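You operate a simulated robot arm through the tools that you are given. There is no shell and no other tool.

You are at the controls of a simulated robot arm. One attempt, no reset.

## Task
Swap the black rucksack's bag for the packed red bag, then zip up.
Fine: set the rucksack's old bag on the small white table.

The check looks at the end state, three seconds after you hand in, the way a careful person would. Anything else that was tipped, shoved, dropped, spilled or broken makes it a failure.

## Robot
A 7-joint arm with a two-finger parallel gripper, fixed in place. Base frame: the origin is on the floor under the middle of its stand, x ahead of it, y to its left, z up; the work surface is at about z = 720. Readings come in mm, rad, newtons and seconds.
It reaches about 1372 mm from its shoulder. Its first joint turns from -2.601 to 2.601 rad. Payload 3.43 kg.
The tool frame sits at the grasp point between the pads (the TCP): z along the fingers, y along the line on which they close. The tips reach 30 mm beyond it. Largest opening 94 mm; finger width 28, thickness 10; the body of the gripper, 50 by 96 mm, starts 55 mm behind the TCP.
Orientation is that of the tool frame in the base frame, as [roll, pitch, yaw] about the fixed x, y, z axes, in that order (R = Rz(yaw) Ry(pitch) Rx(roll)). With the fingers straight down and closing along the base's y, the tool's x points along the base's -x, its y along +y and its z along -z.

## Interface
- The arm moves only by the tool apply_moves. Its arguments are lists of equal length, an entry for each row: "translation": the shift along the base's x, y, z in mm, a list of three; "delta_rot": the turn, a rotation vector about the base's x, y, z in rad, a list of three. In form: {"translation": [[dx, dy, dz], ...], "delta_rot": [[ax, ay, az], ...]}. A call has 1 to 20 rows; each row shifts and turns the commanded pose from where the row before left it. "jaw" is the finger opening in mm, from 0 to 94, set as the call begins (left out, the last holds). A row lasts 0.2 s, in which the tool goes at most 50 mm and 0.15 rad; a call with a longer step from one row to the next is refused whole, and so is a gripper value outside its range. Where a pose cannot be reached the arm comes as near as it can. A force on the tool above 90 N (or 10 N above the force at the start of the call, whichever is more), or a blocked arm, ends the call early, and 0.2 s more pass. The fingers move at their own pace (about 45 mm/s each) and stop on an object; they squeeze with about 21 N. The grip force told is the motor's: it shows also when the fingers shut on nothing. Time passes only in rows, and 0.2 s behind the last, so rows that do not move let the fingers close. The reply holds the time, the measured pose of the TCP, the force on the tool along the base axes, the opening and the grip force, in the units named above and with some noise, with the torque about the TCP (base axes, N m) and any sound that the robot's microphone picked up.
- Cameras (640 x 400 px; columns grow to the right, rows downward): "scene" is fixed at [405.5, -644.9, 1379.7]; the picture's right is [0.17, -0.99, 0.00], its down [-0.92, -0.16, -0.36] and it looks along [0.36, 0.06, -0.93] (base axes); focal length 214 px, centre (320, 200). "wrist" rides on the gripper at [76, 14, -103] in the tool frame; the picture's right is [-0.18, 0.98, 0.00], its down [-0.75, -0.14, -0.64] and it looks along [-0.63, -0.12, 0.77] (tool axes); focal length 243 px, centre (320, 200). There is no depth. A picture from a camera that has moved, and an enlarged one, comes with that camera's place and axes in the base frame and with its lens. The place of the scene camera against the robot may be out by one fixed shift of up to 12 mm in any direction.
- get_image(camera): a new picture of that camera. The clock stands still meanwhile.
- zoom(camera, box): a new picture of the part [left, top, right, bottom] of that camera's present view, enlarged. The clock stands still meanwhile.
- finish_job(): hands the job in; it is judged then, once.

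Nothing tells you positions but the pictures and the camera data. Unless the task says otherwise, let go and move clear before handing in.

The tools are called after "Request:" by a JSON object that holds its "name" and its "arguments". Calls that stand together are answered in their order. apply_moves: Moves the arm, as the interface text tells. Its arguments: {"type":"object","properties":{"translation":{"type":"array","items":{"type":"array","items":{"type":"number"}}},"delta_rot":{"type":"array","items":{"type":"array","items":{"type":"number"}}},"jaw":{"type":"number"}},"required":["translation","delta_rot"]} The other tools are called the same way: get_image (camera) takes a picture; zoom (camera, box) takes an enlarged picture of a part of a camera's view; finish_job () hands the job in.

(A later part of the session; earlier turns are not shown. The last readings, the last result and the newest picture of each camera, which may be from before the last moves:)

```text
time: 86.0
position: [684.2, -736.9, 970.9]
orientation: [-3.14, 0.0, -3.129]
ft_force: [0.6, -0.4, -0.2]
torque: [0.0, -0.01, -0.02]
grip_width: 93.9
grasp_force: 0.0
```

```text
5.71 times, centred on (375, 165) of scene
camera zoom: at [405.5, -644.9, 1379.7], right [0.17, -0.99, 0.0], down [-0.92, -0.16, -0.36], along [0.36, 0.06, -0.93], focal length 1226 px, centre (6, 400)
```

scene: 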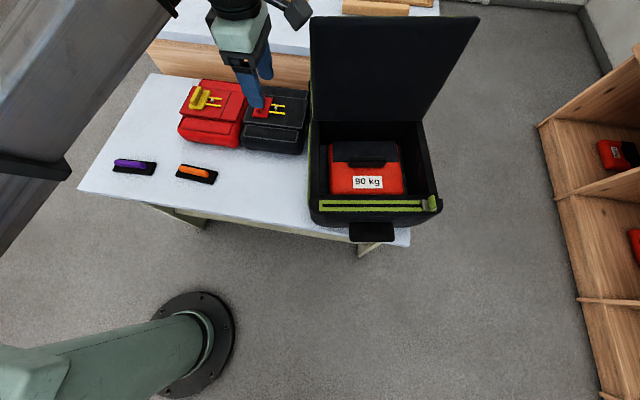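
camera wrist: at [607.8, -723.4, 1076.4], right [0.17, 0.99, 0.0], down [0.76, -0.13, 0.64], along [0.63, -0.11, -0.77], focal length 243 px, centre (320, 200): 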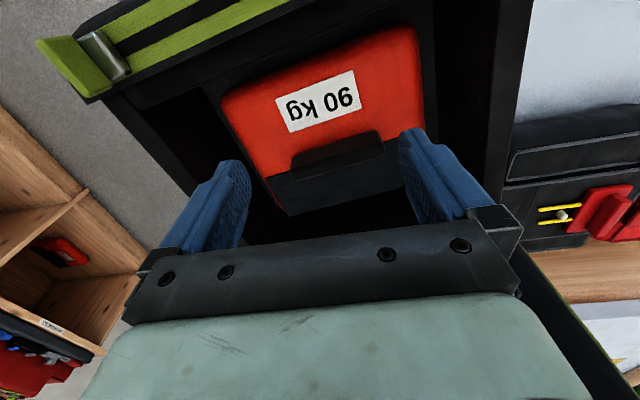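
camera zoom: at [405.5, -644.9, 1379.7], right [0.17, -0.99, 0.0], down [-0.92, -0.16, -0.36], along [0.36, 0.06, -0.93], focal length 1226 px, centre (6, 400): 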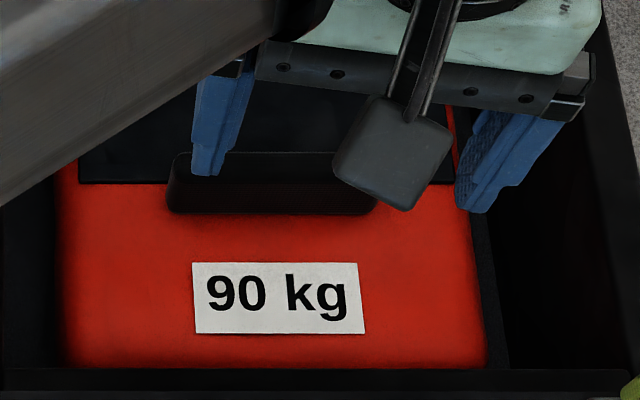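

The handle is a bar about 105 × 16 × 24 mm lying along the rucksack's width (yaw ≈ 0.18 rad), centre ≈ (743, −730, top ≈ 850). I'll turn the gripper −1.39 rad so it closes across the bar, and hover above it.

Request:
{"name": "apply_moves", "arguments": {"translation": [[5.9, 0.7, 1.5], [5.9, 0.7, 1.5], [5.9, 0.7, 1.5], [5.9, 0.7, 1.5], [5.9, 0.7, 1.5], [5.9, 0.7, 1.5], [5.9, 0.7, 1.5], [5.9, 0.7, 1.5], [5.9, 0.7, 1.5], [5.9, 0.7, 1.5]], "delta_rot": [[0, 0, -0.1391], [0, 0, -0.1391], [0, 0, -0.1391], [0, 0, -0.1391], [0, 0, -0.1391], [0, 0, -0.1391], [0, 0, -0.1391], [0, 0, -0.1391], [0, 0, -0.1391], [0, 0, -0.1391]], "jaw": 60}}

Request:
{"name": "get_image", "arguments": {"camera": "wrist"}}

Request:
{"name": "zoom", "arguments": {"camera": "scene", "box": [300, 90, 450, 230]}}

```text
time: 88.2
position: [743.3, -730.6, 987.8]
orientation: [3.141, -0.001, 1.762]
ft_force: [0.0, 0.0, -0.1]
torque: [0.02, -0.03, -0.02]
grip_width: 60.2
grasp_force: 0.1
```

```text
taken
camera wrist: at [743.0, -652.6, 1092.5], right [1.0, 0.01, 0.0], down [0.0, -0.77, 0.64], along [0.0, -0.64, -0.77], focal length 243 px, centre (320, 200)
```

wrist: 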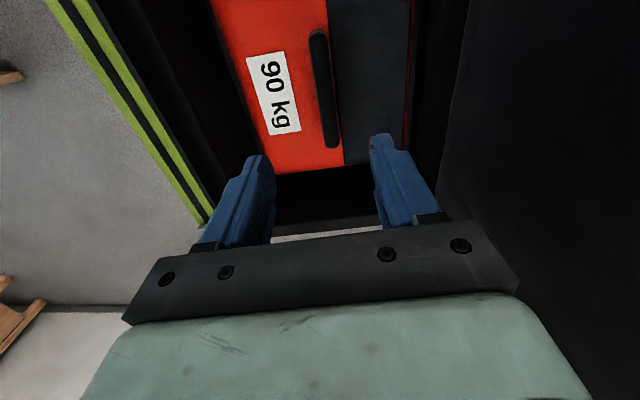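

```text
2.86 times, centred on (375, 160) of scene
camera zoom: at [405.5, -644.9, 1379.7], right [0.17, -0.99, 0.0], down [-0.92, -0.16, -0.36], along [0.36, 0.06, -0.93], focal length 613 px, centre (163, 314)
```

zoom: 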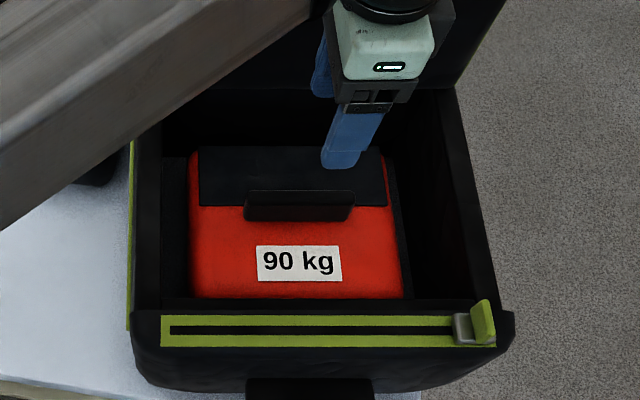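

Handle centre reads (748, −727), yaw ≈ 0.2. I'll centre on it and come down to just above, then check.

Request:
{"name": "apply_moves", "arguments": {"translation": [[2.5, 1.7, -25], [2.5, 1.7, -30], [0, 0, -30]], "delta_rot": [[0, 0, 0.02], [0, 0, 0], [0, 0, 0]]}}

Request:
{"name": "get_image", "arguments": {"camera": "wrist"}}

Request:
{"name": "zoom", "arguments": {"camera": "scene", "box": [300, 90, 450, 230]}}

```text
time: 89.0
position: [747.6, -726.1, 901.0]
orientation: [3.139, 0.0, 1.785]
ft_force: [0.2, 0.1, 0.2]
torque: [0.03, 0.05, 0.01]
grip_width: 60.2
grasp_force: 0.0
```

```text
taken
camera wrist: at [744.7, -648.6, 1005.7], right [1.0, 0.03, 0.0], down [0.02, -0.77, 0.64], along [0.02, -0.64, -0.77], focal length 243 px, centre (320, 200)
```

wrist: 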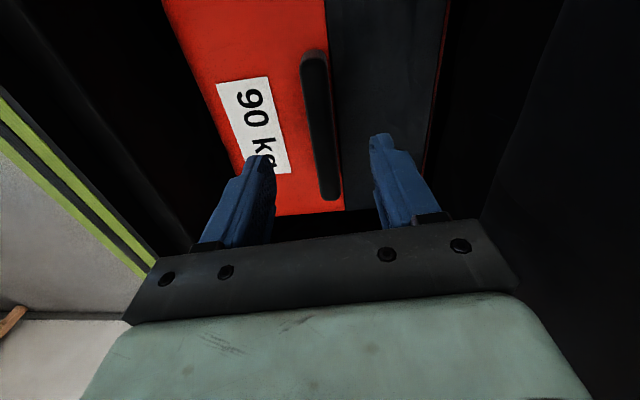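

```text
2.86 times, centred on (375, 160) of scene
camera zoom: at [405.5, -644.9, 1379.7], right [0.17, -0.99, 0.0], down [-0.92, -0.16, -0.36], along [0.36, 0.06, -0.93], focal length 613 px, centre (163, 314)
```

zoom: 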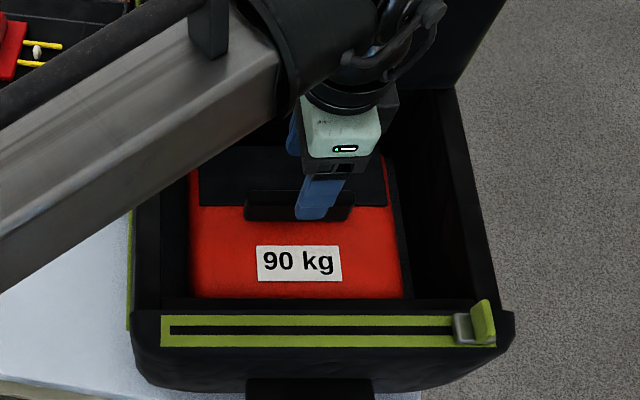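

Request:
{"name": "apply_moves", "arguments": {"translation": [[2, 0, -16], [0, 0, -15]], "delta_rot": [[0, 0, 0.02], [0, 0, 0]]}}

Request:
{"name": "get_image", "arguments": {"camera": "wrist"}}

Request:
{"name": "zoom", "arguments": {"camera": "scene", "box": [330, 130, 420, 200]}}

```text
time: 89.6
position: [750.3, -727.7, 870.2]
orientation: [3.14, 0.0, 1.804]
ft_force: [0.0, -0.1, -0.6]
torque: [0.01, -0.01, 0.0]
grip_width: 60.1
grasp_force: 0.1
```

```text
taken
camera wrist: at [746.4, -649.2, 975.2], right [1.0, 0.05, 0.0], down [0.04, -0.77, 0.64], along [0.03, -0.64, -0.77], focal length 243 px, centre (320, 200)
```

wrist: 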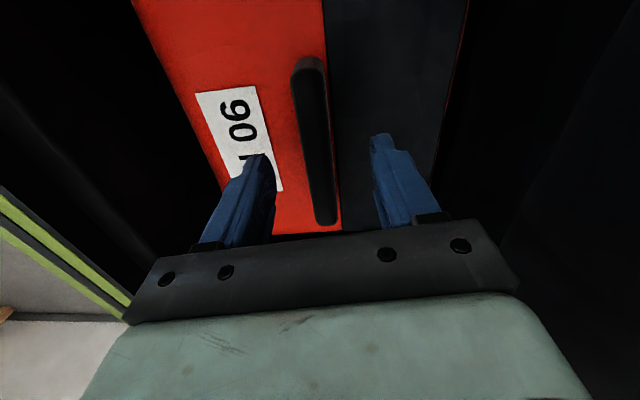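

```text
5.71 times, centred on (375, 165) of scene
camera zoom: at [405.5, -644.9, 1379.7], right [0.17, -0.99, 0.0], down [-0.92, -0.16, -0.36], along [0.36, 0.06, -0.93], focal length 1226 px, centre (6, 400)
```

zoom: 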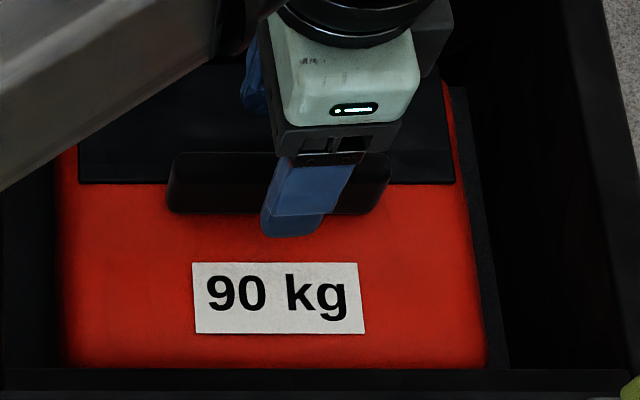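

Request:
{"name": "apply_moves", "arguments": {"translation": [[0, 0, -8], [0, 0, -8]], "delta_rot": [[0, 0, 0], [0, 0, 0]]}}

Request:
{"name": "get_image", "arguments": {"camera": "wrist"}}

Request:
{"name": "zoom", "arguments": {"camera": "scene", "box": [330, 130, 420, 200]}}

```text
time: 90.2
position: [749.9, -726.8, 854.7]
orientation: [3.139, -0.001, 1.805]
ft_force: [-0.1, 0.5, 0.7]
torque: [0.03, 0.0, 0.01]
grip_width: 60.1
grasp_force: 0.0
```

```text
taken
camera wrist: at [746.3, -649.3, 959.3], right [1.0, 0.05, 0.0], down [0.04, -0.77, 0.64], along [0.03, -0.64, -0.77], focal length 243 px, centre (320, 200)
```

wrist: 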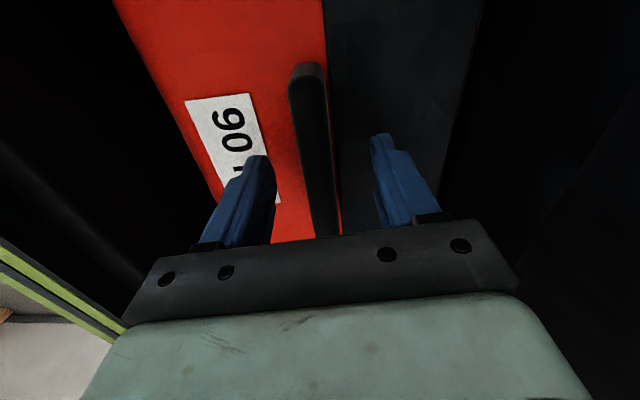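

```text
5.71 times, centred on (375, 165) of scene
camera zoom: at [405.5, -644.9, 1379.7], right [0.17, -0.99, 0.0], down [-0.92, -0.16, -0.36], along [0.36, 0.06, -0.93], focal length 1226 px, centre (6, 400)
```

zoom: 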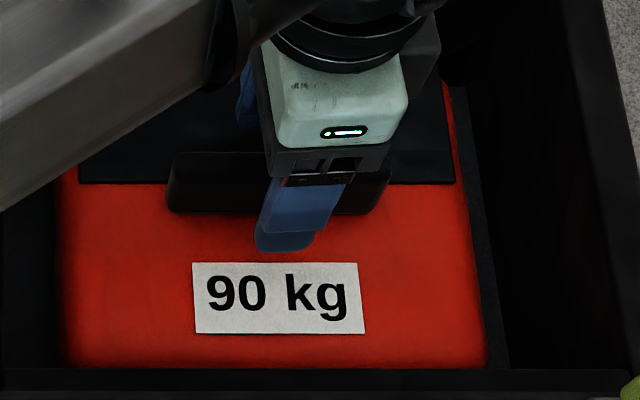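

Request:
{"name": "apply_moves", "arguments": {"translation": [[-3, -1, -5], [0, 0, -4]], "delta_rot": [[0, 0, 0], [0, 0, 0]]}}

Request:
{"name": "apply_moves", "arguments": {"translation": [[0, 0, -4]], "delta_rot": [[0, 0, 0]]}}

Request:
{"name": "get_image", "arguments": {"camera": "wrist"}}

Request:
{"name": "zoom", "arguments": {"camera": "scene", "box": [330, 130, 420, 200]}}

```text
time: 90.8
position: [748.3, -728.4, 845.5]
orientation: [3.14, 0.0, 1.806]
ft_force: [-0.1, 0.5, -0.3]
torque: [0.01, 0.02, 0.02]
grip_width: 60.1
grasp_force: 0.1
```

```text
time: 91.2
position: [747.6, -729.3, 842.6]
orientation: [3.139, 0.001, 1.804]
ft_force: [0.3, 0.4, 0.2]
torque: [0.01, -0.02, 0.01]
grip_width: 59.9
grasp_force: 0.2
```

```text
taken
camera wrist: at [743.9, -651.0, 946.9], right [1.0, 0.05, 0.0], down [0.04, -0.77, 0.64], along [0.03, -0.64, -0.77], focal length 243 px, centre (320, 200)
```

wrist: 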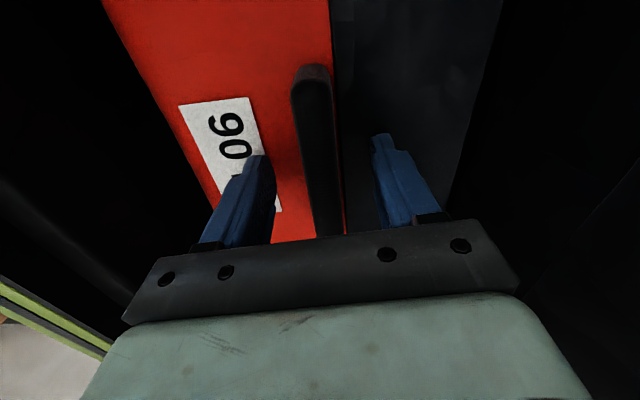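

```text
5.71 times, centred on (375, 165) of scene
camera zoom: at [405.5, -644.9, 1379.7], right [0.17, -0.99, 0.0], down [-0.92, -0.16, -0.36], along [0.36, 0.06, -0.93], focal length 1226 px, centre (6, 400)
```

zoom: 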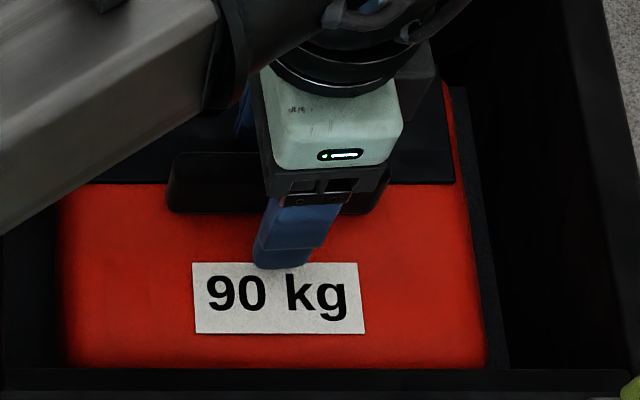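

Label corners triangulate to z≈807 (the bag's top), so the fingertips (z≈813) now straddle nearly the full height of the handle bar. Closing.

Request:
{"name": "apply_moves", "arguments": {"translation": [[0, 0, 0], [0, 0, 0], [0, 0, 0], [0, 0, 0]], "delta_rot": [[0, 0, 0], [0, 0, 0], [0, 0, 0], [0, 0, 0]], "jaw": 0}}

Request:
{"name": "get_image", "arguments": {"camera": "wrist"}}

```text
time: 92.2
position: [748.1, -729.0, 842.1]
orientation: [3.141, 0.001, 1.806]
ft_force: [2.7, 1.8, 1.0]
torque: [0.05, -0.02, -0.37]
grip_width: 23.5
grasp_force: 21.7
```

```text
taken
camera wrist: at [744.1, -650.9, 947.0], right [1.0, 0.05, 0.0], down [0.04, -0.77, 0.64], along [0.03, -0.64, -0.77], focal length 243 px, centre (320, 200)
```

wrist: 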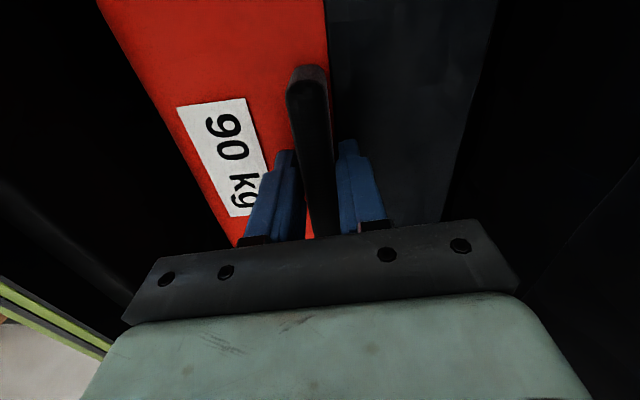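

Gripped at 23.5 mm. I'll lift slowly and read the weight.

Request:
{"name": "apply_moves", "arguments": {"translation": [[0, 0, 5], [0, 0, 8], [0, 0, 8]], "delta_rot": [[0, 0, 0], [0, 0, 0], [0, 0, 0]]}}

Request:
{"name": "zoom", "arguments": {"camera": "scene", "box": [300, 110, 450, 230]}}

```text
time: 93.0
position: [748.8, -729.2, 863.4]
orientation: [-3.141, 0.0, 1.804]
ft_force: [0.2, 0.3, -8.5]
torque: [0.01, 0.03, -0.01]
grip_width: 22.5
grasp_force: 21.0
```

```text
3.33 times, centred on (375, 170) of scene
camera zoom: at [405.5, -644.9, 1379.7], right [0.17, -0.99, 0.0], down [-0.92, -0.16, -0.36], along [0.36, 0.06, -0.93], focal length 715 px, centre (137, 300)
```

zoom: 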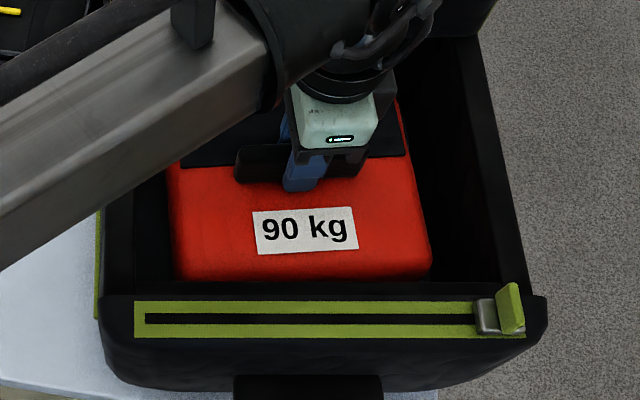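

It weighs about 0.9 kg and comes free. Lifting straight out well above the walls.

Request:
{"name": "apply_moves", "arguments": {"translation": [[0, 0, 20], [0, 0, 25], [0, 0, 25], [0, 0, 25], [0, 0, 25], [0, 0, 25], [0, 0, 25], [0, 0, 15]], "delta_rot": [[0, 0, 0], [0, 0, 0], [0, 0, 0], [0, 0, 0], [0, 0, 0], [0, 0, 0], [0, 0, 0], [0, 0, 0]]}}

Request:
{"name": "get_image", "arguments": {"camera": "scene"}}

Request:
{"name": "get_image", "arguments": {"camera": "wrist"}}

```text
time: 94.8
position: [748.2, -726.9, 1048.0]
orientation: [-3.141, 0.001, 1.806]
ft_force: [-0.4, -0.4, -8.5]
torque: [0.04, -0.01, 0.03]
grip_width: 22.5
grasp_force: 21.3
```

```text
taken
```

scene: 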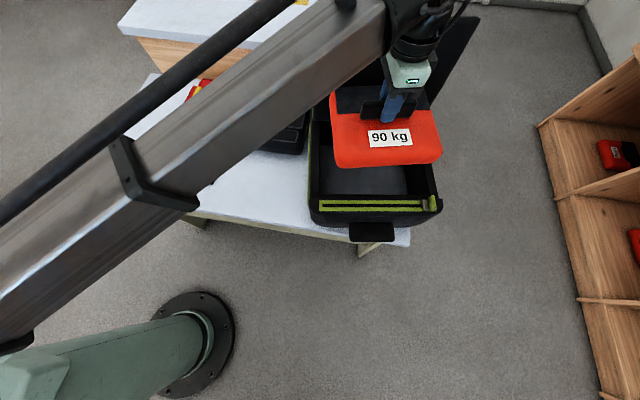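

```text
taken
camera wrist: at [744.2, -649.9, 1152.3], right [1.0, 0.05, 0.0], down [0.04, -0.77, 0.64], along [0.03, -0.64, -0.77], focal length 243 px, centre (320, 200)
```

wrist: 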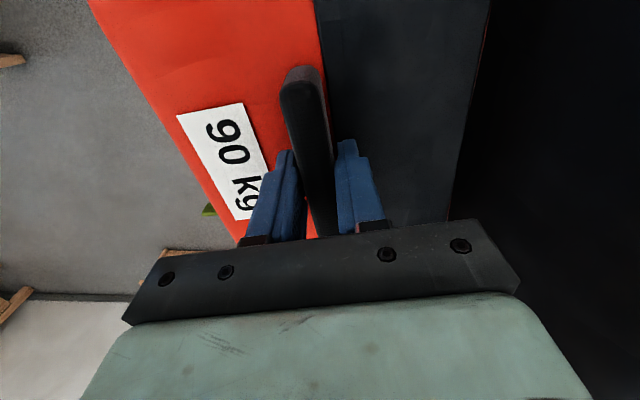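

The old bag is out. Let me look at its thickness and the empty pocket before carrying it.

Request:
{"name": "zoom", "arguments": {"camera": "scene", "box": [300, 70, 460, 230]}}

Request:
{"name": "zoom", "arguments": {"camera": "scene", "box": [170, 70, 330, 240]}}

```text
2.50 times, centred on (380, 150) of scene
camera zoom: at [405.5, -644.9, 1379.7], right [0.17, -0.99, 0.0], down [-0.92, -0.16, -0.36], along [0.36, 0.06, -0.93], focal length 536 px, centre (170, 325)
```

zoom: 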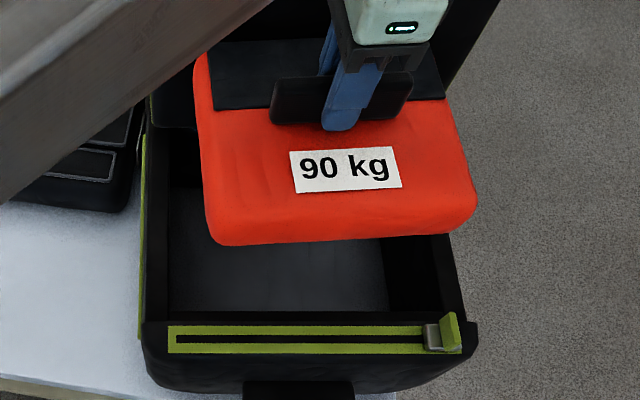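

```text
2.35 times, centred on (250, 155) of scene
camera zoom: at [405.5, -644.9, 1379.7], right [0.17, -0.99, 0.0], down [-0.92, -0.16, -0.36], along [0.36, 0.06, -0.93], focal length 505 px, centre (485, 306)
```

zoom: 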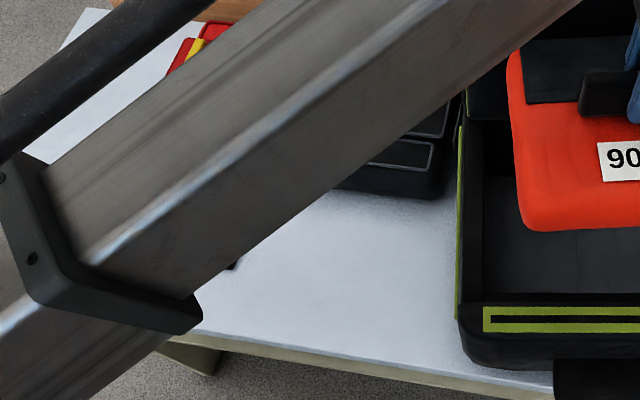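

The old bag is about 235 × 160 mm and ~70–80 mm thick. I'll set it in the free area of the white table between the rucksack and the orange item, around (690, −402), squared up.

Request:
{"name": "apply_moves", "arguments": {"translation": [[-20, 0, 0], [-20, 0, 0], [-18, 10, 0], [0, 40, 0], [0, 40, 0], [0, 40, 0], [0, 40, 0], [0, 40, 0], [0, 40, 0], [0, 40, 0], [0, 35, 0]], "delta_rot": [[0, 0, 0], [0, 0, 0], [0, 0, 0], [0, 0, -0.06], [0, 0, -0.06], [0, 0, -0.06], [0, 0, -0.055], [0, 0, 0], [0, 0, 0], [0, 0, 0], [0, 0, 0]]}}

Request:
{"name": "get_image", "arguments": {"camera": "scene"}}

Request:
{"name": "get_image", "arguments": {"camera": "wrist"}}

```text
time: 97.2
position: [689.2, -403.7, 1048.6]
orientation: [-3.141, 0.0, 1.571]
ft_force: [0.9, -1.5, -8.3]
torque: [0.03, -0.02, 0.01]
grip_width: 22.4
grasp_force: 21.0
```

```text
taken
```

scene: 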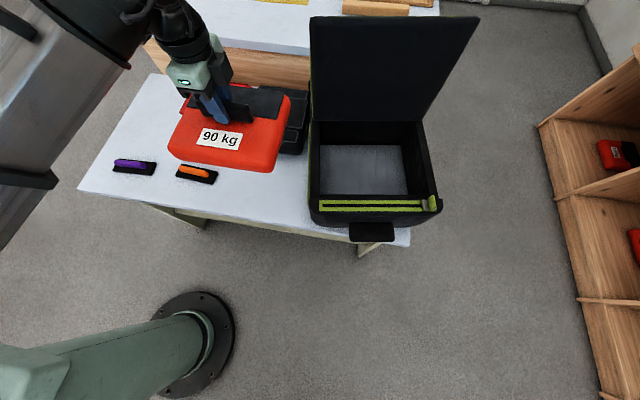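

```text
taken
camera wrist: at [703.1, -327.7, 1153.0], right [0.98, -0.19, 0.0], down [-0.14, -0.75, 0.64], along [-0.12, -0.63, -0.77], focal length 243 px, centre (320, 200)
```

wrist: 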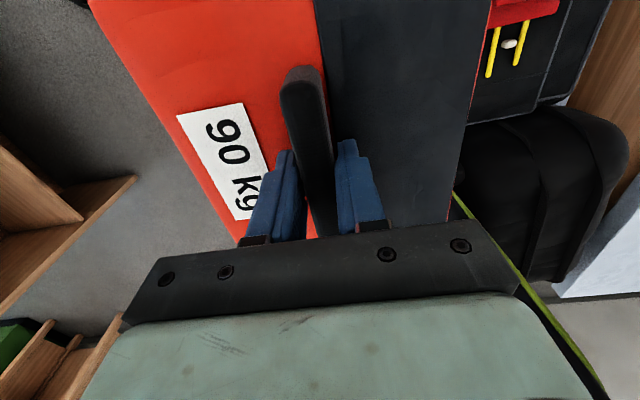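

Positioned above the free spot. Lowering.

Request:
{"name": "apply_moves", "arguments": {"translation": [[0, 0, -30], [0, 0, -30], [0, 0, -30], [0, 0, -30], [0, 0, -30], [0, 0, -20]], "delta_rot": [[0, 0, 0], [0, 0, 0], [0, 0, 0], [0, 0, 0], [0, 0, 0], [0, 0, 0]]}}

Request:
{"name": "zoom", "arguments": {"camera": "scene", "box": [130, 70, 350, 240]}}

```text
time: 98.6
position: [688.6, -404.5, 877.3]
orientation: [3.141, 0.0, 1.567]
ft_force: [-0.4, -0.1, -7.5]
torque: [0.02, 0.0, 0.03]
grip_width: 22.2
grasp_force: 20.7
```

```text
2.35 times, centred on (240, 155) of scene
camera zoom: at [405.5, -644.9, 1379.7], right [0.17, -0.99, 0.0], down [-0.92, -0.16, -0.36], along [0.36, 0.06, -0.93], focal length 505 px, centre (508, 306)
```

zoom: 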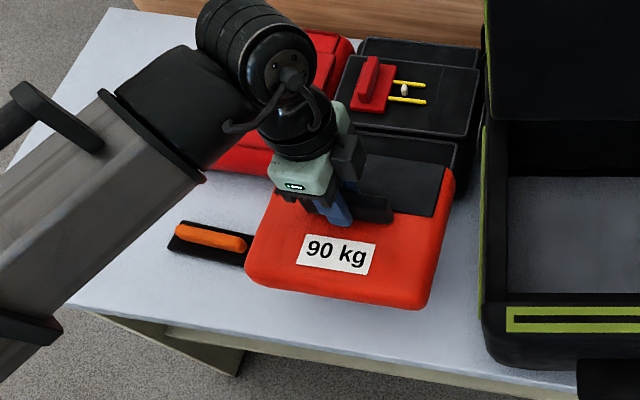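

Request:
{"name": "apply_moves", "arguments": {"translation": [[0, -4, -10], [0, 0, -10], [0, 0, -8]], "delta_rot": [[0, 0, 0], [0, 0, 0], [0, 0, 0]]}}

Request:
{"name": "zoom", "arguments": {"camera": "scene", "box": [170, 100, 330, 230]}}

```text
time: 99.4
position: [688.6, -406.9, 849.5]
orientation: [3.14, 0.002, 1.569]
ft_force: [1.1, 1.0, -8.7]
torque: [0.01, 0.01, 0.01]
grip_width: 22.4
grasp_force: 21.7
```

```text
3.08 times, centred on (250, 165) of scene
camera zoom: at [405.5, -644.9, 1379.7], right [0.17, -0.99, 0.0], down [-0.92, -0.16, -0.36], along [0.36, 0.06, -0.93], focal length 660 px, centre (535, 308)
```

zoom: 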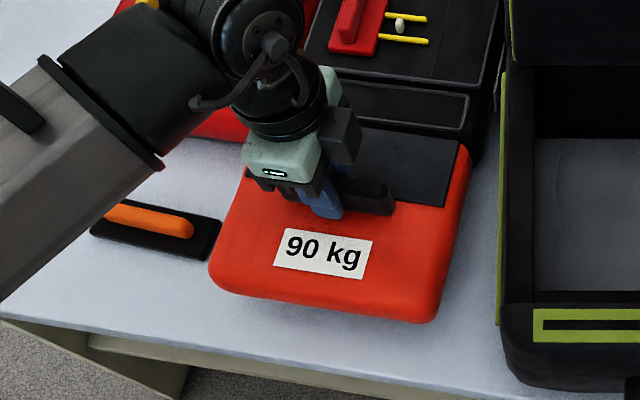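

Request:
{"name": "apply_moves", "arguments": {"translation": [[-4, 0, -5], [-4, 0, -5], [0, 0, -4]], "delta_rot": [[0, 0, 0], [0, 0, 0], [0, 0, 0]]}}

Request:
{"name": "apply_moves", "arguments": {"translation": [[0, 0, -4], [0, 0, -4]], "delta_rot": [[0, 0, 0], [0, 0, 0]]}}

Request:
{"name": "zoom", "arguments": {"camera": "scene", "box": [170, 100, 330, 230]}}

```text
time: 100.2
position: [681.5, -406.2, 834.2]
orientation: [-3.141, 0.001, 1.569]
ft_force: [-0.4, 0.3, -9.0]
torque: [0.03, -0.02, -0.03]
grip_width: 23.0
grasp_force: 21.1
```

```text
time: 100.8
position: [682.1, -406.9, 825.9]
orientation: [3.141, -0.001, 1.57]
ft_force: [-0.4, -0.3, -9.2]
torque: [0.0, 0.02, 0.01]
grip_width: 22.6
grasp_force: 21.3
```

```text
3.08 times, centred on (250, 165) of scene
camera zoom: at [405.5, -644.9, 1379.7], right [0.17, -0.99, 0.0], down [-0.92, -0.16, -0.36], along [0.36, 0.06, -0.93], focal length 660 px, centre (535, 308)
```

zoom: 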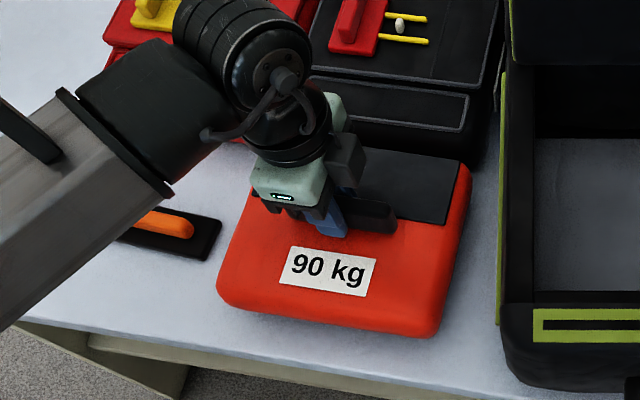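

Request:
{"name": "apply_moves", "arguments": {"translation": [[0, 0, -4], [0, 0, -4]], "delta_rot": [[0, 0, 0], [0, 0, 0]]}}

Request:
{"name": "apply_moves", "arguments": {"translation": [[0, 0, -3], [0, 0, -3]], "delta_rot": [[0, 0, 0], [0, 0, 0]]}}

```text
time: 101.4
position: [682.6, -407.8, 819.5]
orientation: [3.139, -0.001, 1.569]
ft_force: [-0.8, 0.3, -8.7]
torque: [0.01, -0.03, -0.05]
grip_width: 22.5
grasp_force: 21.1
```

```text
time: 102.0
position: [681.2, -405.6, 813.4]
orientation: [-3.141, 0.0, 1.569]
ft_force: [-0.3, -0.2, -8.9]
torque: [0.03, -0.01, 0.03]
grip_width: 22.4
grasp_force: 21.1
```

Request:
{"name": "apply_moves", "arguments": {"translation": [[0, 0, -3], [0, 0, -3]], "delta_rot": [[0, 0, 0], [0, 0, 0]]}}

Request:
{"name": "apply_moves", "arguments": {"translation": [[0, 0, -3], [0, 0, -3]], "delta_rot": [[0, 0, 0], [0, 0, 0]]}}

Request:
{"name": "zoom", "arguments": {"camera": "scene", "box": [170, 100, 330, 230]}}

```text
time: 102.6
position: [681.6, -407.1, 809.5]
orientation: [3.139, 0.002, 1.567]
ft_force: [-0.3, -0.1, 26.0]
torque: [-0.06, 0.13, -0.02]
grip_width: 22.2
grasp_force: 21.1
```

```text
time: 103.3
position: [681.7, -406.6, 808.7]
orientation: [3.138, 0.003, 1.57]
ft_force: [-3.8, 4.7, 26.7]
torque: [0.31, 1.18, -0.03]
grip_width: 22.1
grasp_force: 21.4
stopped in row 2: the force on the tool passed its limit at 95 N (the readings are from after the stop); the commanded pose is now the measured one
```

```text
3.08 times, centred on (250, 165) of scene
camera zoom: at [405.5, -644.9, 1379.7], right [0.17, -0.99, 0.0], down [-0.92, -0.16, -0.36], along [0.36, 0.06, -0.93], focal length 660 px, centre (535, 308)
```

zoom: 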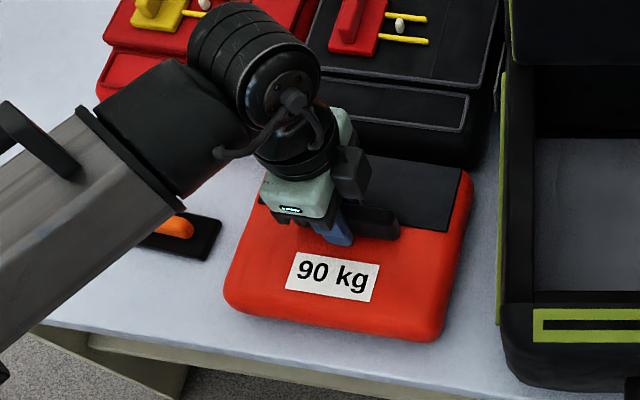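

The bag is on the table (contact felt). Releasing and rising.

Request:
{"name": "apply_moves", "arguments": {"translation": [[0, 0, 1], [0, 0, 0], [0, 0, 0], [0, 0, 15], [0, 0, 30], [0, 0, 40], [0, 0, 40], [0, 0, 40]], "delta_rot": [[0, 0, 0], [0, 0, 0], [0, 0, 0], [0, 0, 0], [0, 0, 0], [0, 0, 0], [0, 0, 0], [0, 0, 0]], "jaw": 60}}

Request:
{"name": "get_image", "arguments": {"camera": "scene"}}

Request:
{"name": "get_image", "arguments": {"camera": "wrist"}}

```text
time: 105.1
position: [682.9, -407.4, 971.5]
orientation: [3.136, 0.001, 1.57]
ft_force: [0.1, 0.6, 0.3]
torque: [0.01, -0.02, 0.02]
grip_width: 60.0
grasp_force: 0.0
```

```text
taken
```

scene: 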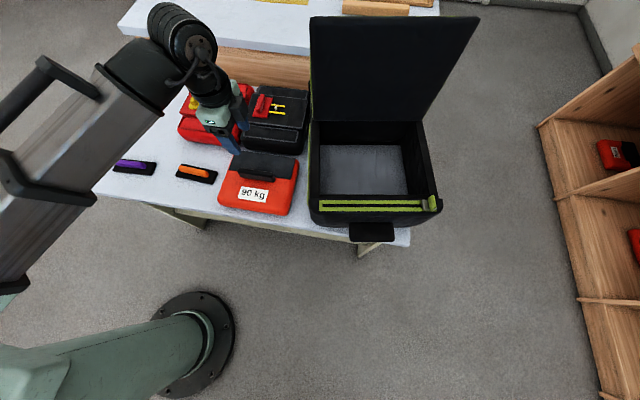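

```text
taken
camera wrist: at [696.7, -331.7, 1076.2], right [0.98, -0.19, 0.01], down [-0.15, -0.75, 0.64], along [-0.12, -0.63, -0.77], focal length 243 px, centre (320, 200)
```

wrist: 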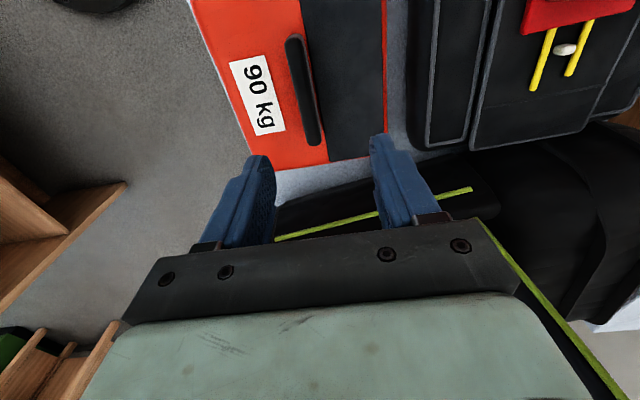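

Old bag is resting squarely on the white table, clear of its neighbours. Now I'll inspect the packed red bag and its yellow grip.

Request:
{"name": "apply_moves", "arguments": {"translation": [[6.5, 18, 1.5], [6.5, 18, 1.5], [6.5, 18, 1.5], [6.5, 18, 1.5], [6.5, 18, 1.5], [6.5, 18, 1.5], [6.5, 18, 1.5], [6.5, 18, 1.5], [6.5, 18, 1.5], [6.5, 18, 1.5], [6.5, 18, 1.5]], "delta_rot": [[0, 0, 0.1428], [0, 0, 0.1428], [0, 0, 0.1428], [0, 0, 0.1428], [0, 0, 0.1428], [0, 0, 0.1428], [0, 0, 0.1428], [0, 0, 0.1428], [0, 0, 0.1428], [0, 0, 0.1428], [0, 0, 0.1428]], "jaw": 94}}

Request:
{"name": "get_image", "arguments": {"camera": "wrist"}}

Request:
{"name": "zoom", "arguments": {"camera": "wrist", "box": [170, 20, 470, 220]}}

Request:
{"name": "zoom", "arguments": {"camera": "scene", "box": [300, 10, 490, 250]}}

```text
time: 107.5
position: [754.7, -210.3, 990.1]
orientation: [3.137, 0.002, -3.141]
ft_force: [1.5, -0.1, 0.7]
torque: [-0.01, 0.01, 0.0]
grip_width: 94.0
grasp_force: 0.1
```

```text
taken
camera wrist: at [677.7, -196.1, 1094.8], right [0.18, 0.98, 0.01], down [0.75, -0.14, 0.64], along [0.63, -0.11, -0.77], focal length 243 px, centre (320, 200)
```

wrist: 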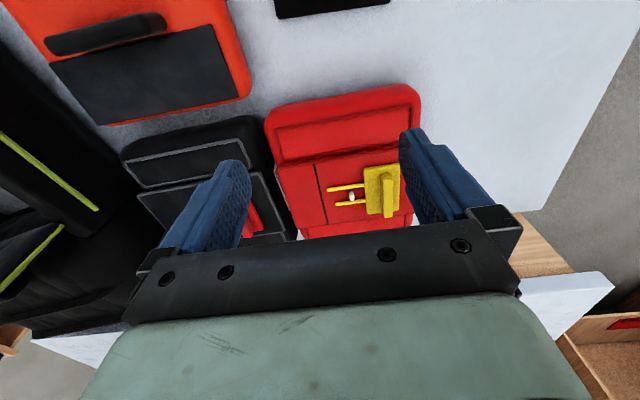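

```text
2.00 times, centred on (320, 120) of wrist
camera zoom: at [677.7, -196.1, 1094.8], right [0.18, 0.98, 0.01], down [0.75, -0.14, 0.64], along [0.63, -0.11, -0.77], focal length 485 px, centre (320, 360)
```

zoom: 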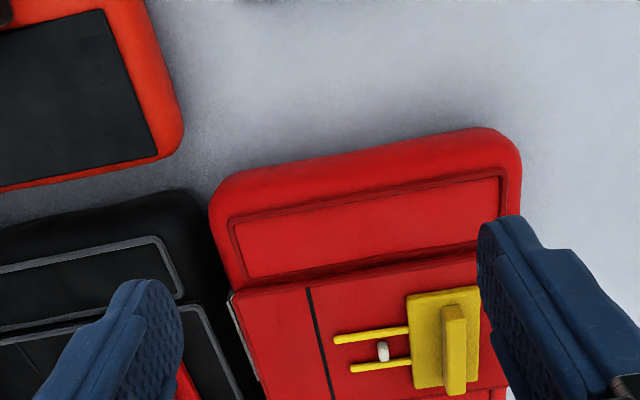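

```text
1.67 times, centred on (395, 130) of scene
camera zoom: at [405.5, -644.9, 1379.7], right [0.17, -0.99, 0.0], down [-0.92, -0.16, -0.36], along [0.36, 0.06, -0.93], focal length 358 px, centre (195, 317)
```

zoom: 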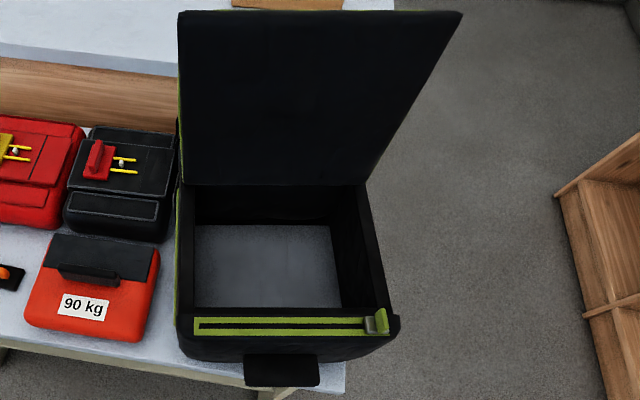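

Caution: the yellow grip on the red bag has two cable pins passing through a loop — it looks like a ripcord release, so lifting by it might unpack the bag. I'll look for a proper carry loop elsewhere on the bag.

Request:
{"name": "zoom", "arguments": {"camera": "wrist", "box": [260, 140, 420, 240]}}

Request:
{"name": "zoom", "arguments": {"camera": "wrist", "box": [230, 70, 330, 240]}}

Request:
{"name": "zoom", "arguments": {"camera": "scene", "box": [160, 65, 330, 165]}}

```text
4.00 times, centred on (340, 190) of wrist
camera zoom: at [677.7, -196.1, 1094.8], right [0.18, 0.98, 0.01], down [0.75, -0.14, 0.64], along [0.63, -0.11, -0.77], focal length 970 px, centre (240, 240)
```

zoom: 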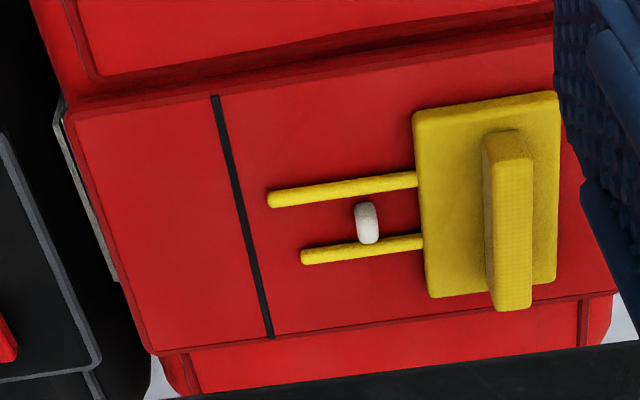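

```text
2.35 times, centred on (280, 155) of wrist
camera zoom: at [677.7, -196.1, 1094.8], right [0.18, 0.98, 0.01], down [0.75, -0.14, 0.64], along [0.63, -0.11, -0.77], focal length 571 px, centre (414, 306)
```

zoom: 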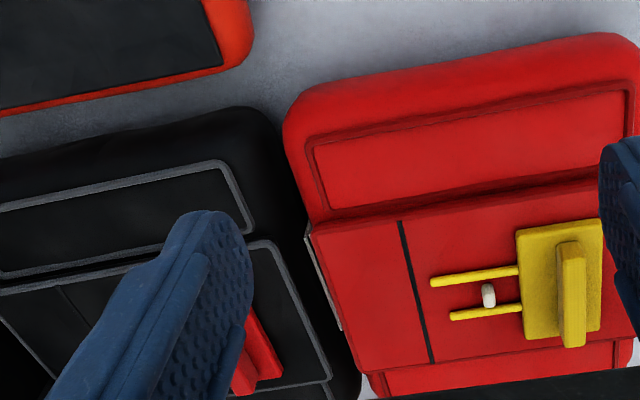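

```text
3.76 times, centred on (245, 115) of scene
camera zoom: at [405.5, -644.9, 1379.7], right [0.17, -0.99, 0.0], down [-0.92, -0.16, -0.36], along [0.36, 0.06, -0.93], focal length 807 px, centre (602, 520)
```

zoom: 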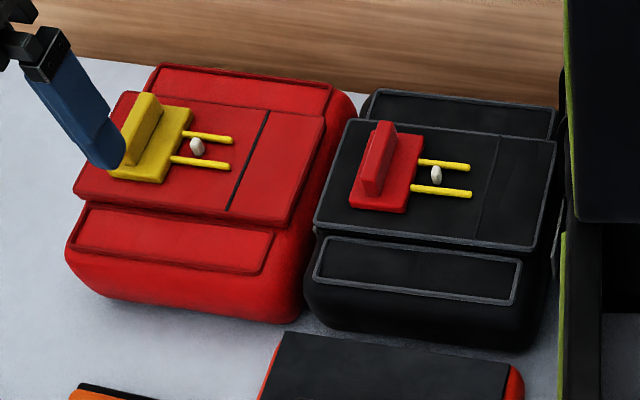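

These look like packed containers with a pull-pin grip, so the yellow piece is a release. I notice a thin grey bar on the −y side of each container; I'll turn the camera to view the red bag's −y flank.

Request:
{"name": "apply_moves", "arguments": {"translation": [[10, -12, 0], [10, -12, 0], [10, -12, 0], [10, -12, 0], [10, -12, 0], [10, -12, 0], [10, -12, 0], [10, -12, 0], [10, -12, 0], [10, -12, 0], [10, -12, 0]], "delta_rot": [[0, 0, 0.1428], [0, 0, 0.1428], [0, 0, 0.1428], [0, 0, 0.1428], [0, 0, 0.1428], [0, 0, 0.1428], [0, 0, 0.1428], [0, 0, 0.1428], [0, 0, 0.1428], [0, 0, 0.1428], [0, 0, 0.1428]]}}

Request:
{"name": "get_image", "arguments": {"camera": "wrist"}}

Request:
{"name": "zoom", "arguments": {"camera": "wrist", "box": [170, 0, 470, 240]}}

```text
time: 109.9
position: [865.8, -342.0, 989.0]
orientation: [3.136, 0.002, -1.571]
ft_force: [-0.1, 0.1, -0.5]
torque: [-0.02, -0.03, 0.0]
grip_width: 93.9
grasp_force: 0.0
```

```text
taken
camera wrist: at [850.7, -418.4, 1094.0], right [-0.98, 0.18, 0.01], down [0.14, 0.75, 0.64], along [0.11, 0.63, -0.77], focal length 243 px, centre (320, 200)
```

wrist: 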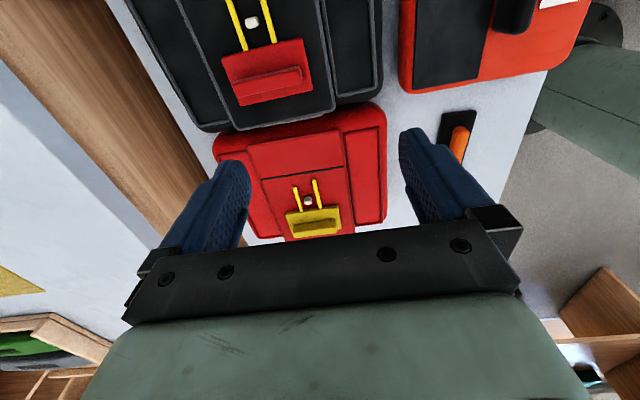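

```text
1.67 times, centred on (320, 120) of wrist
camera zoom: at [850.7, -418.4, 1094.0], right [-0.98, 0.18, 0.01], down [0.14, 0.75, 0.64], along [0.11, 0.63, -0.77], focal length 404 px, centre (320, 333)
```

zoom: 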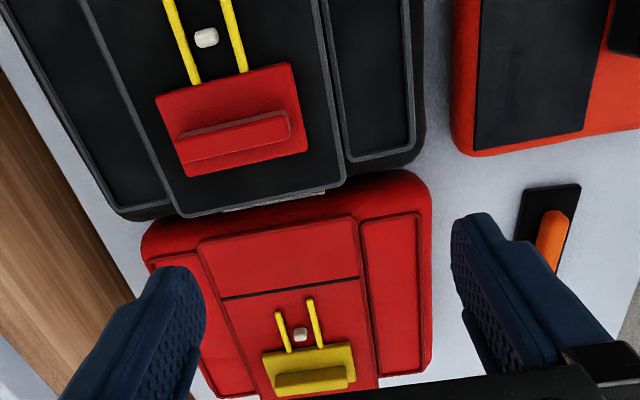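

Request:
{"name": "apply_moves", "arguments": {"translation": [[0, -28, -20], [0, -28, -22], [0, -26, -22]], "delta_rot": [[0, 0, 0], [0, 0, 0], [0, 0, 0]]}}

Request:
{"name": "get_image", "arguments": {"camera": "wrist"}}

Request:
{"name": "zoom", "arguments": {"camera": "wrist", "box": [240, 90, 410, 200]}}

```text
time: 110.7
position: [864.0, -424.9, 926.6]
orientation: [3.137, 0.001, -1.571]
ft_force: [-0.6, 0.6, -0.6]
torque: [0.01, -0.02, 0.0]
grip_width: 94.0
grasp_force: 0.0
```

```text
taken
camera wrist: at [850.2, -501.1, 1030.3], right [-0.98, 0.19, 0.01], down [0.15, 0.75, 0.64], along [0.11, 0.63, -0.77], focal length 243 px, centre (320, 200)
```

wrist: 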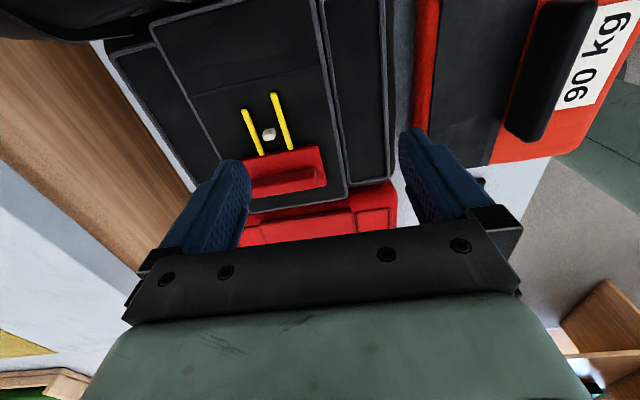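

```text
3.64 times, centred on (325, 145) of wrist
camera zoom: at [850.2, -501.1, 1030.3], right [-0.98, 0.19, 0.01], down [0.15, 0.75, 0.64], along [0.11, 0.63, -0.77], focal length 882 px, centre (302, 400)
```

zoom: 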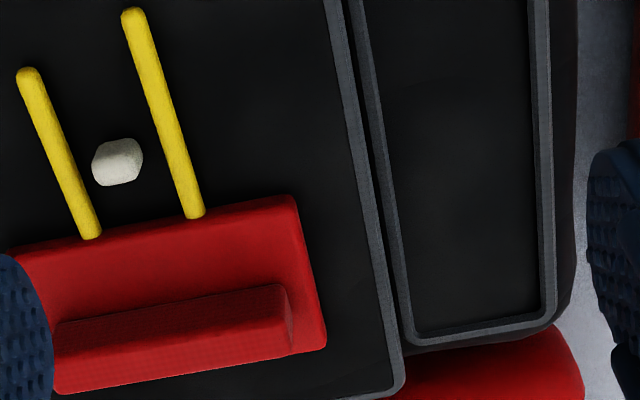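

I need a lower viewing angle along the gap between the two containers. I'll go back to the front, turn forward and tilt the camera up a little.

Request:
{"name": "apply_moves", "arguments": {"translation": [[-13, 11.4, 3], [-13, 11.4, 3], [-13, 11.4, 3], [-13, 11.4, 3], [-13, 11.4, 3], [-13, 11.4, 3], [-13, 11.4, 0], [-13, 11.4, 0], [-13, 11.4, 0], [-13, 11.4, 0], [-13, 11.4, 0]], "delta_rot": [[0, 0, -0.1428], [0, 0, -0.1428], [0, 0, -0.1428], [0, 0, -0.1428], [0, 0, -0.1428], [0, 0, -0.1428], [0, 0, -0.1428], [0, 0, -0.1428], [0, 0, -0.1428], [0, 0, -0.1428], [0, 0, -0.1428]]}}

Request:
{"name": "apply_moves", "arguments": {"translation": [[0, 0, -10], [0, 0, -10], [0, 0, -10], [0, 0, -10]], "delta_rot": [[0, -0.125, 0], [0, -0.125, 0], [0, -0.125, 0], [0, -0.125, 0]]}}

Request:
{"name": "get_image", "arguments": {"camera": "wrist"}}

Request:
{"name": "zoom", "arguments": {"camera": "wrist", "box": [160, 60, 480, 240]}}

```text
time: 113.1
position: [720.2, -298.9, 943.4]
orientation: [3.137, 0.003, 3.139]
ft_force: [0.3, 0.2, -0.6]
torque: [0.01, -0.01, 0.01]
grip_width: 93.8
grasp_force: 0.0
```

```text
time: 114.1
position: [721.9, -299.5, 904.2]
orientation: [3.134, 0.503, 3.14]
ft_force: [-0.4, -0.9, 0.3]
torque: [-0.03, 0.02, -0.02]
grip_width: 94.0
grasp_force: 0.1
```

```text
taken
camera wrist: at [605.5, -284.2, 958.8], right [0.16, 0.98, 0.09], down [0.35, -0.15, 0.93], along [0.92, -0.12, -0.37], focal length 243 px, centre (320, 200)
```

wrist: 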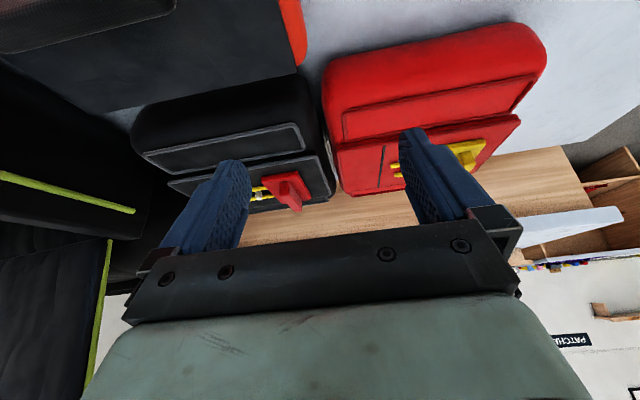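

```text
2.00 times, centred on (320, 150) of wrist
camera zoom: at [605.5, -284.2, 958.8], right [0.16, 0.98, 0.09], down [0.35, -0.15, 0.93], along [0.92, -0.12, -0.37], focal length 485 px, centre (320, 300)
```

zoom: 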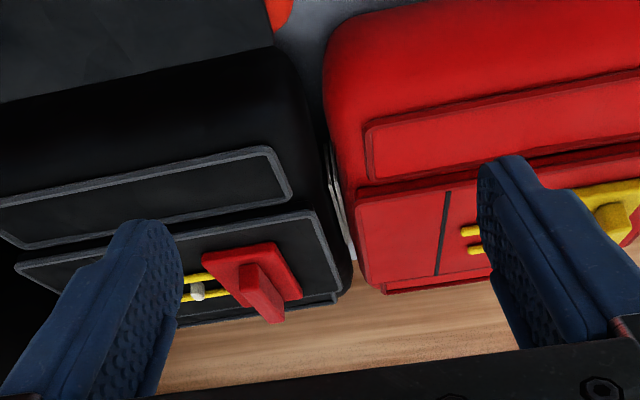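

Request:
{"name": "zoom", "arguments": {"camera": "wrist", "box": [290, 110, 380, 210]}}

Request:
{"name": "zoom", "arguments": {"camera": "wrist", "box": [300, 0, 560, 210]}}

Request:
{"name": "zoom", "arguments": {"camera": "scene", "box": [165, 70, 265, 155]}}

Request:
{"name": "zoom", "arguments": {"camera": "scene", "box": [580, 110, 640, 270]}}

```text
4.00 times, centred on (335, 160) of wrist
camera zoom: at [605.5, -284.2, 958.8], right [0.16, 0.98, 0.09], down [0.35, -0.15, 0.93], along [0.92, -0.12, -0.37], focal length 970 px, centre (260, 360)
```

zoom: 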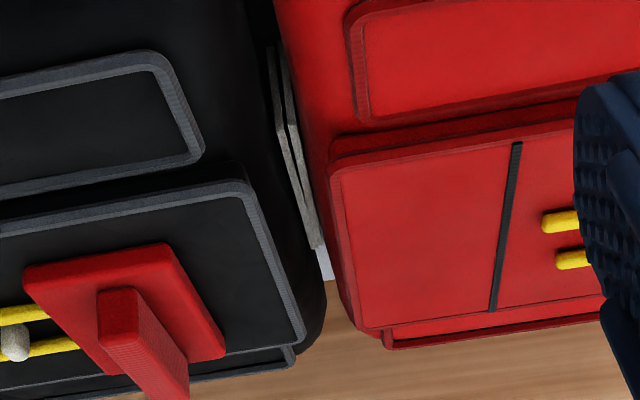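

```text
1.90 times, centred on (430, 105) of wrist
camera zoom: at [605.5, -284.2, 958.8], right [0.16, 0.98, 0.09], down [0.35, -0.15, 0.93], along [0.92, -0.12, -0.37], focal length 462 px, centre (110, 381)
```

zoom: 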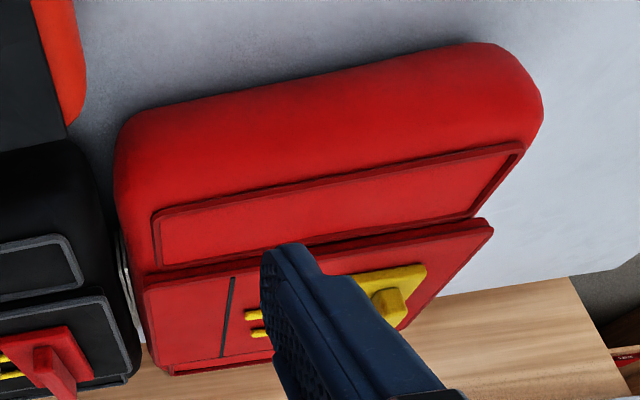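

```text
4.71 times, centred on (215, 112) of scene
camera zoom: at [405.5, -644.9, 1379.7], right [0.17, -0.99, 0.0], down [-0.92, -0.16, -0.36], along [0.36, 0.06, -0.93], focal length 1009 px, centre (814, 612)
```

zoom: 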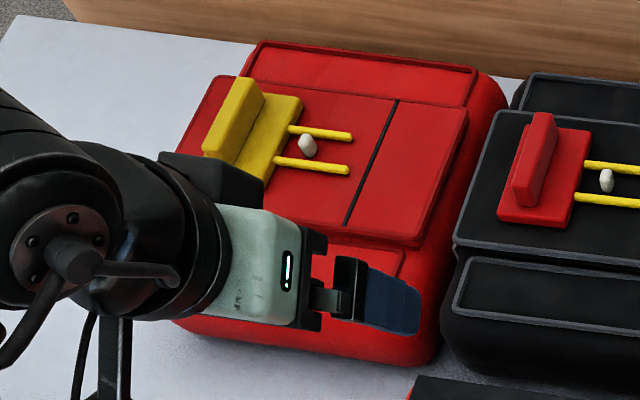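

```text
2.50 times, centred on (610, 190) of scene
camera zoom: at [405.5, -644.9, 1379.7], right [0.17, -0.99, 0.0], down [-0.92, -0.16, -0.36], along [0.36, 0.06, -0.93], focal length 536 px, centre (-405, 225)
```

zoom: 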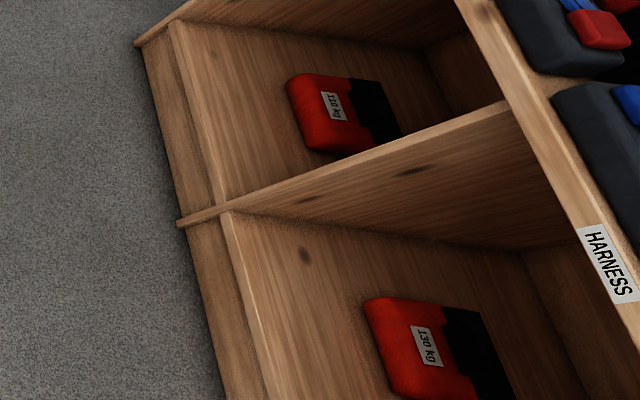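

Request:
{"name": "zoom", "arguments": {"camera": "scene", "box": [285, 80, 325, 160]}}

Request:
{"name": "zoom", "arguments": {"camera": "wrist", "box": [315, 110, 355, 180]}}

```text
5.00 times, centred on (305, 120) of scene
camera zoom: at [405.5, -644.9, 1379.7], right [0.17, -0.99, 0.0], down [-0.92, -0.16, -0.36], along [0.36, 0.06, -0.93], focal length 1072 px, centre (395, 600)
```

zoom: 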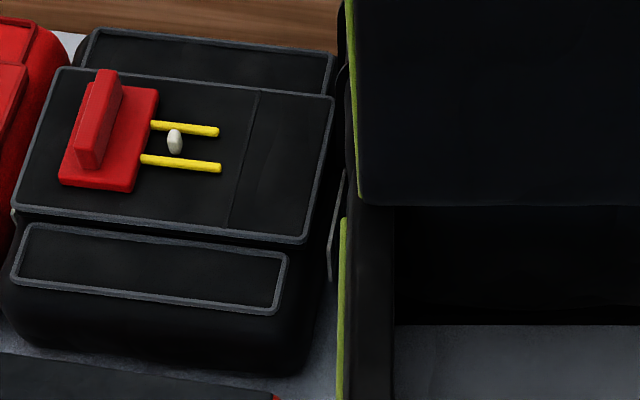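

```text
5.71 times, centred on (335, 145) of wrist
camera zoom: at [605.5, -284.2, 958.8], right [0.16, 0.98, 0.09], down [0.35, -0.15, 0.93], along [0.92, -0.12, -0.37], focal length 1386 px, centre (234, 514)
```

zoom: 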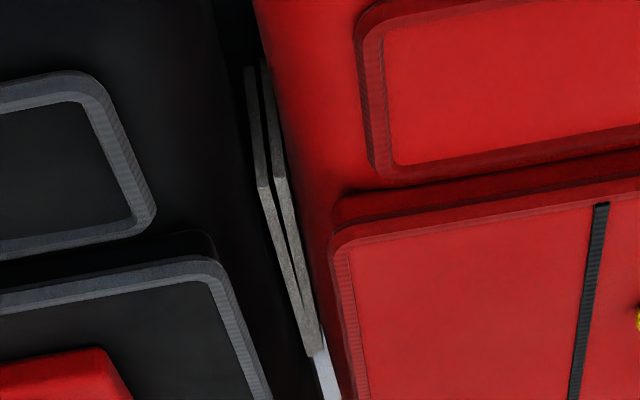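

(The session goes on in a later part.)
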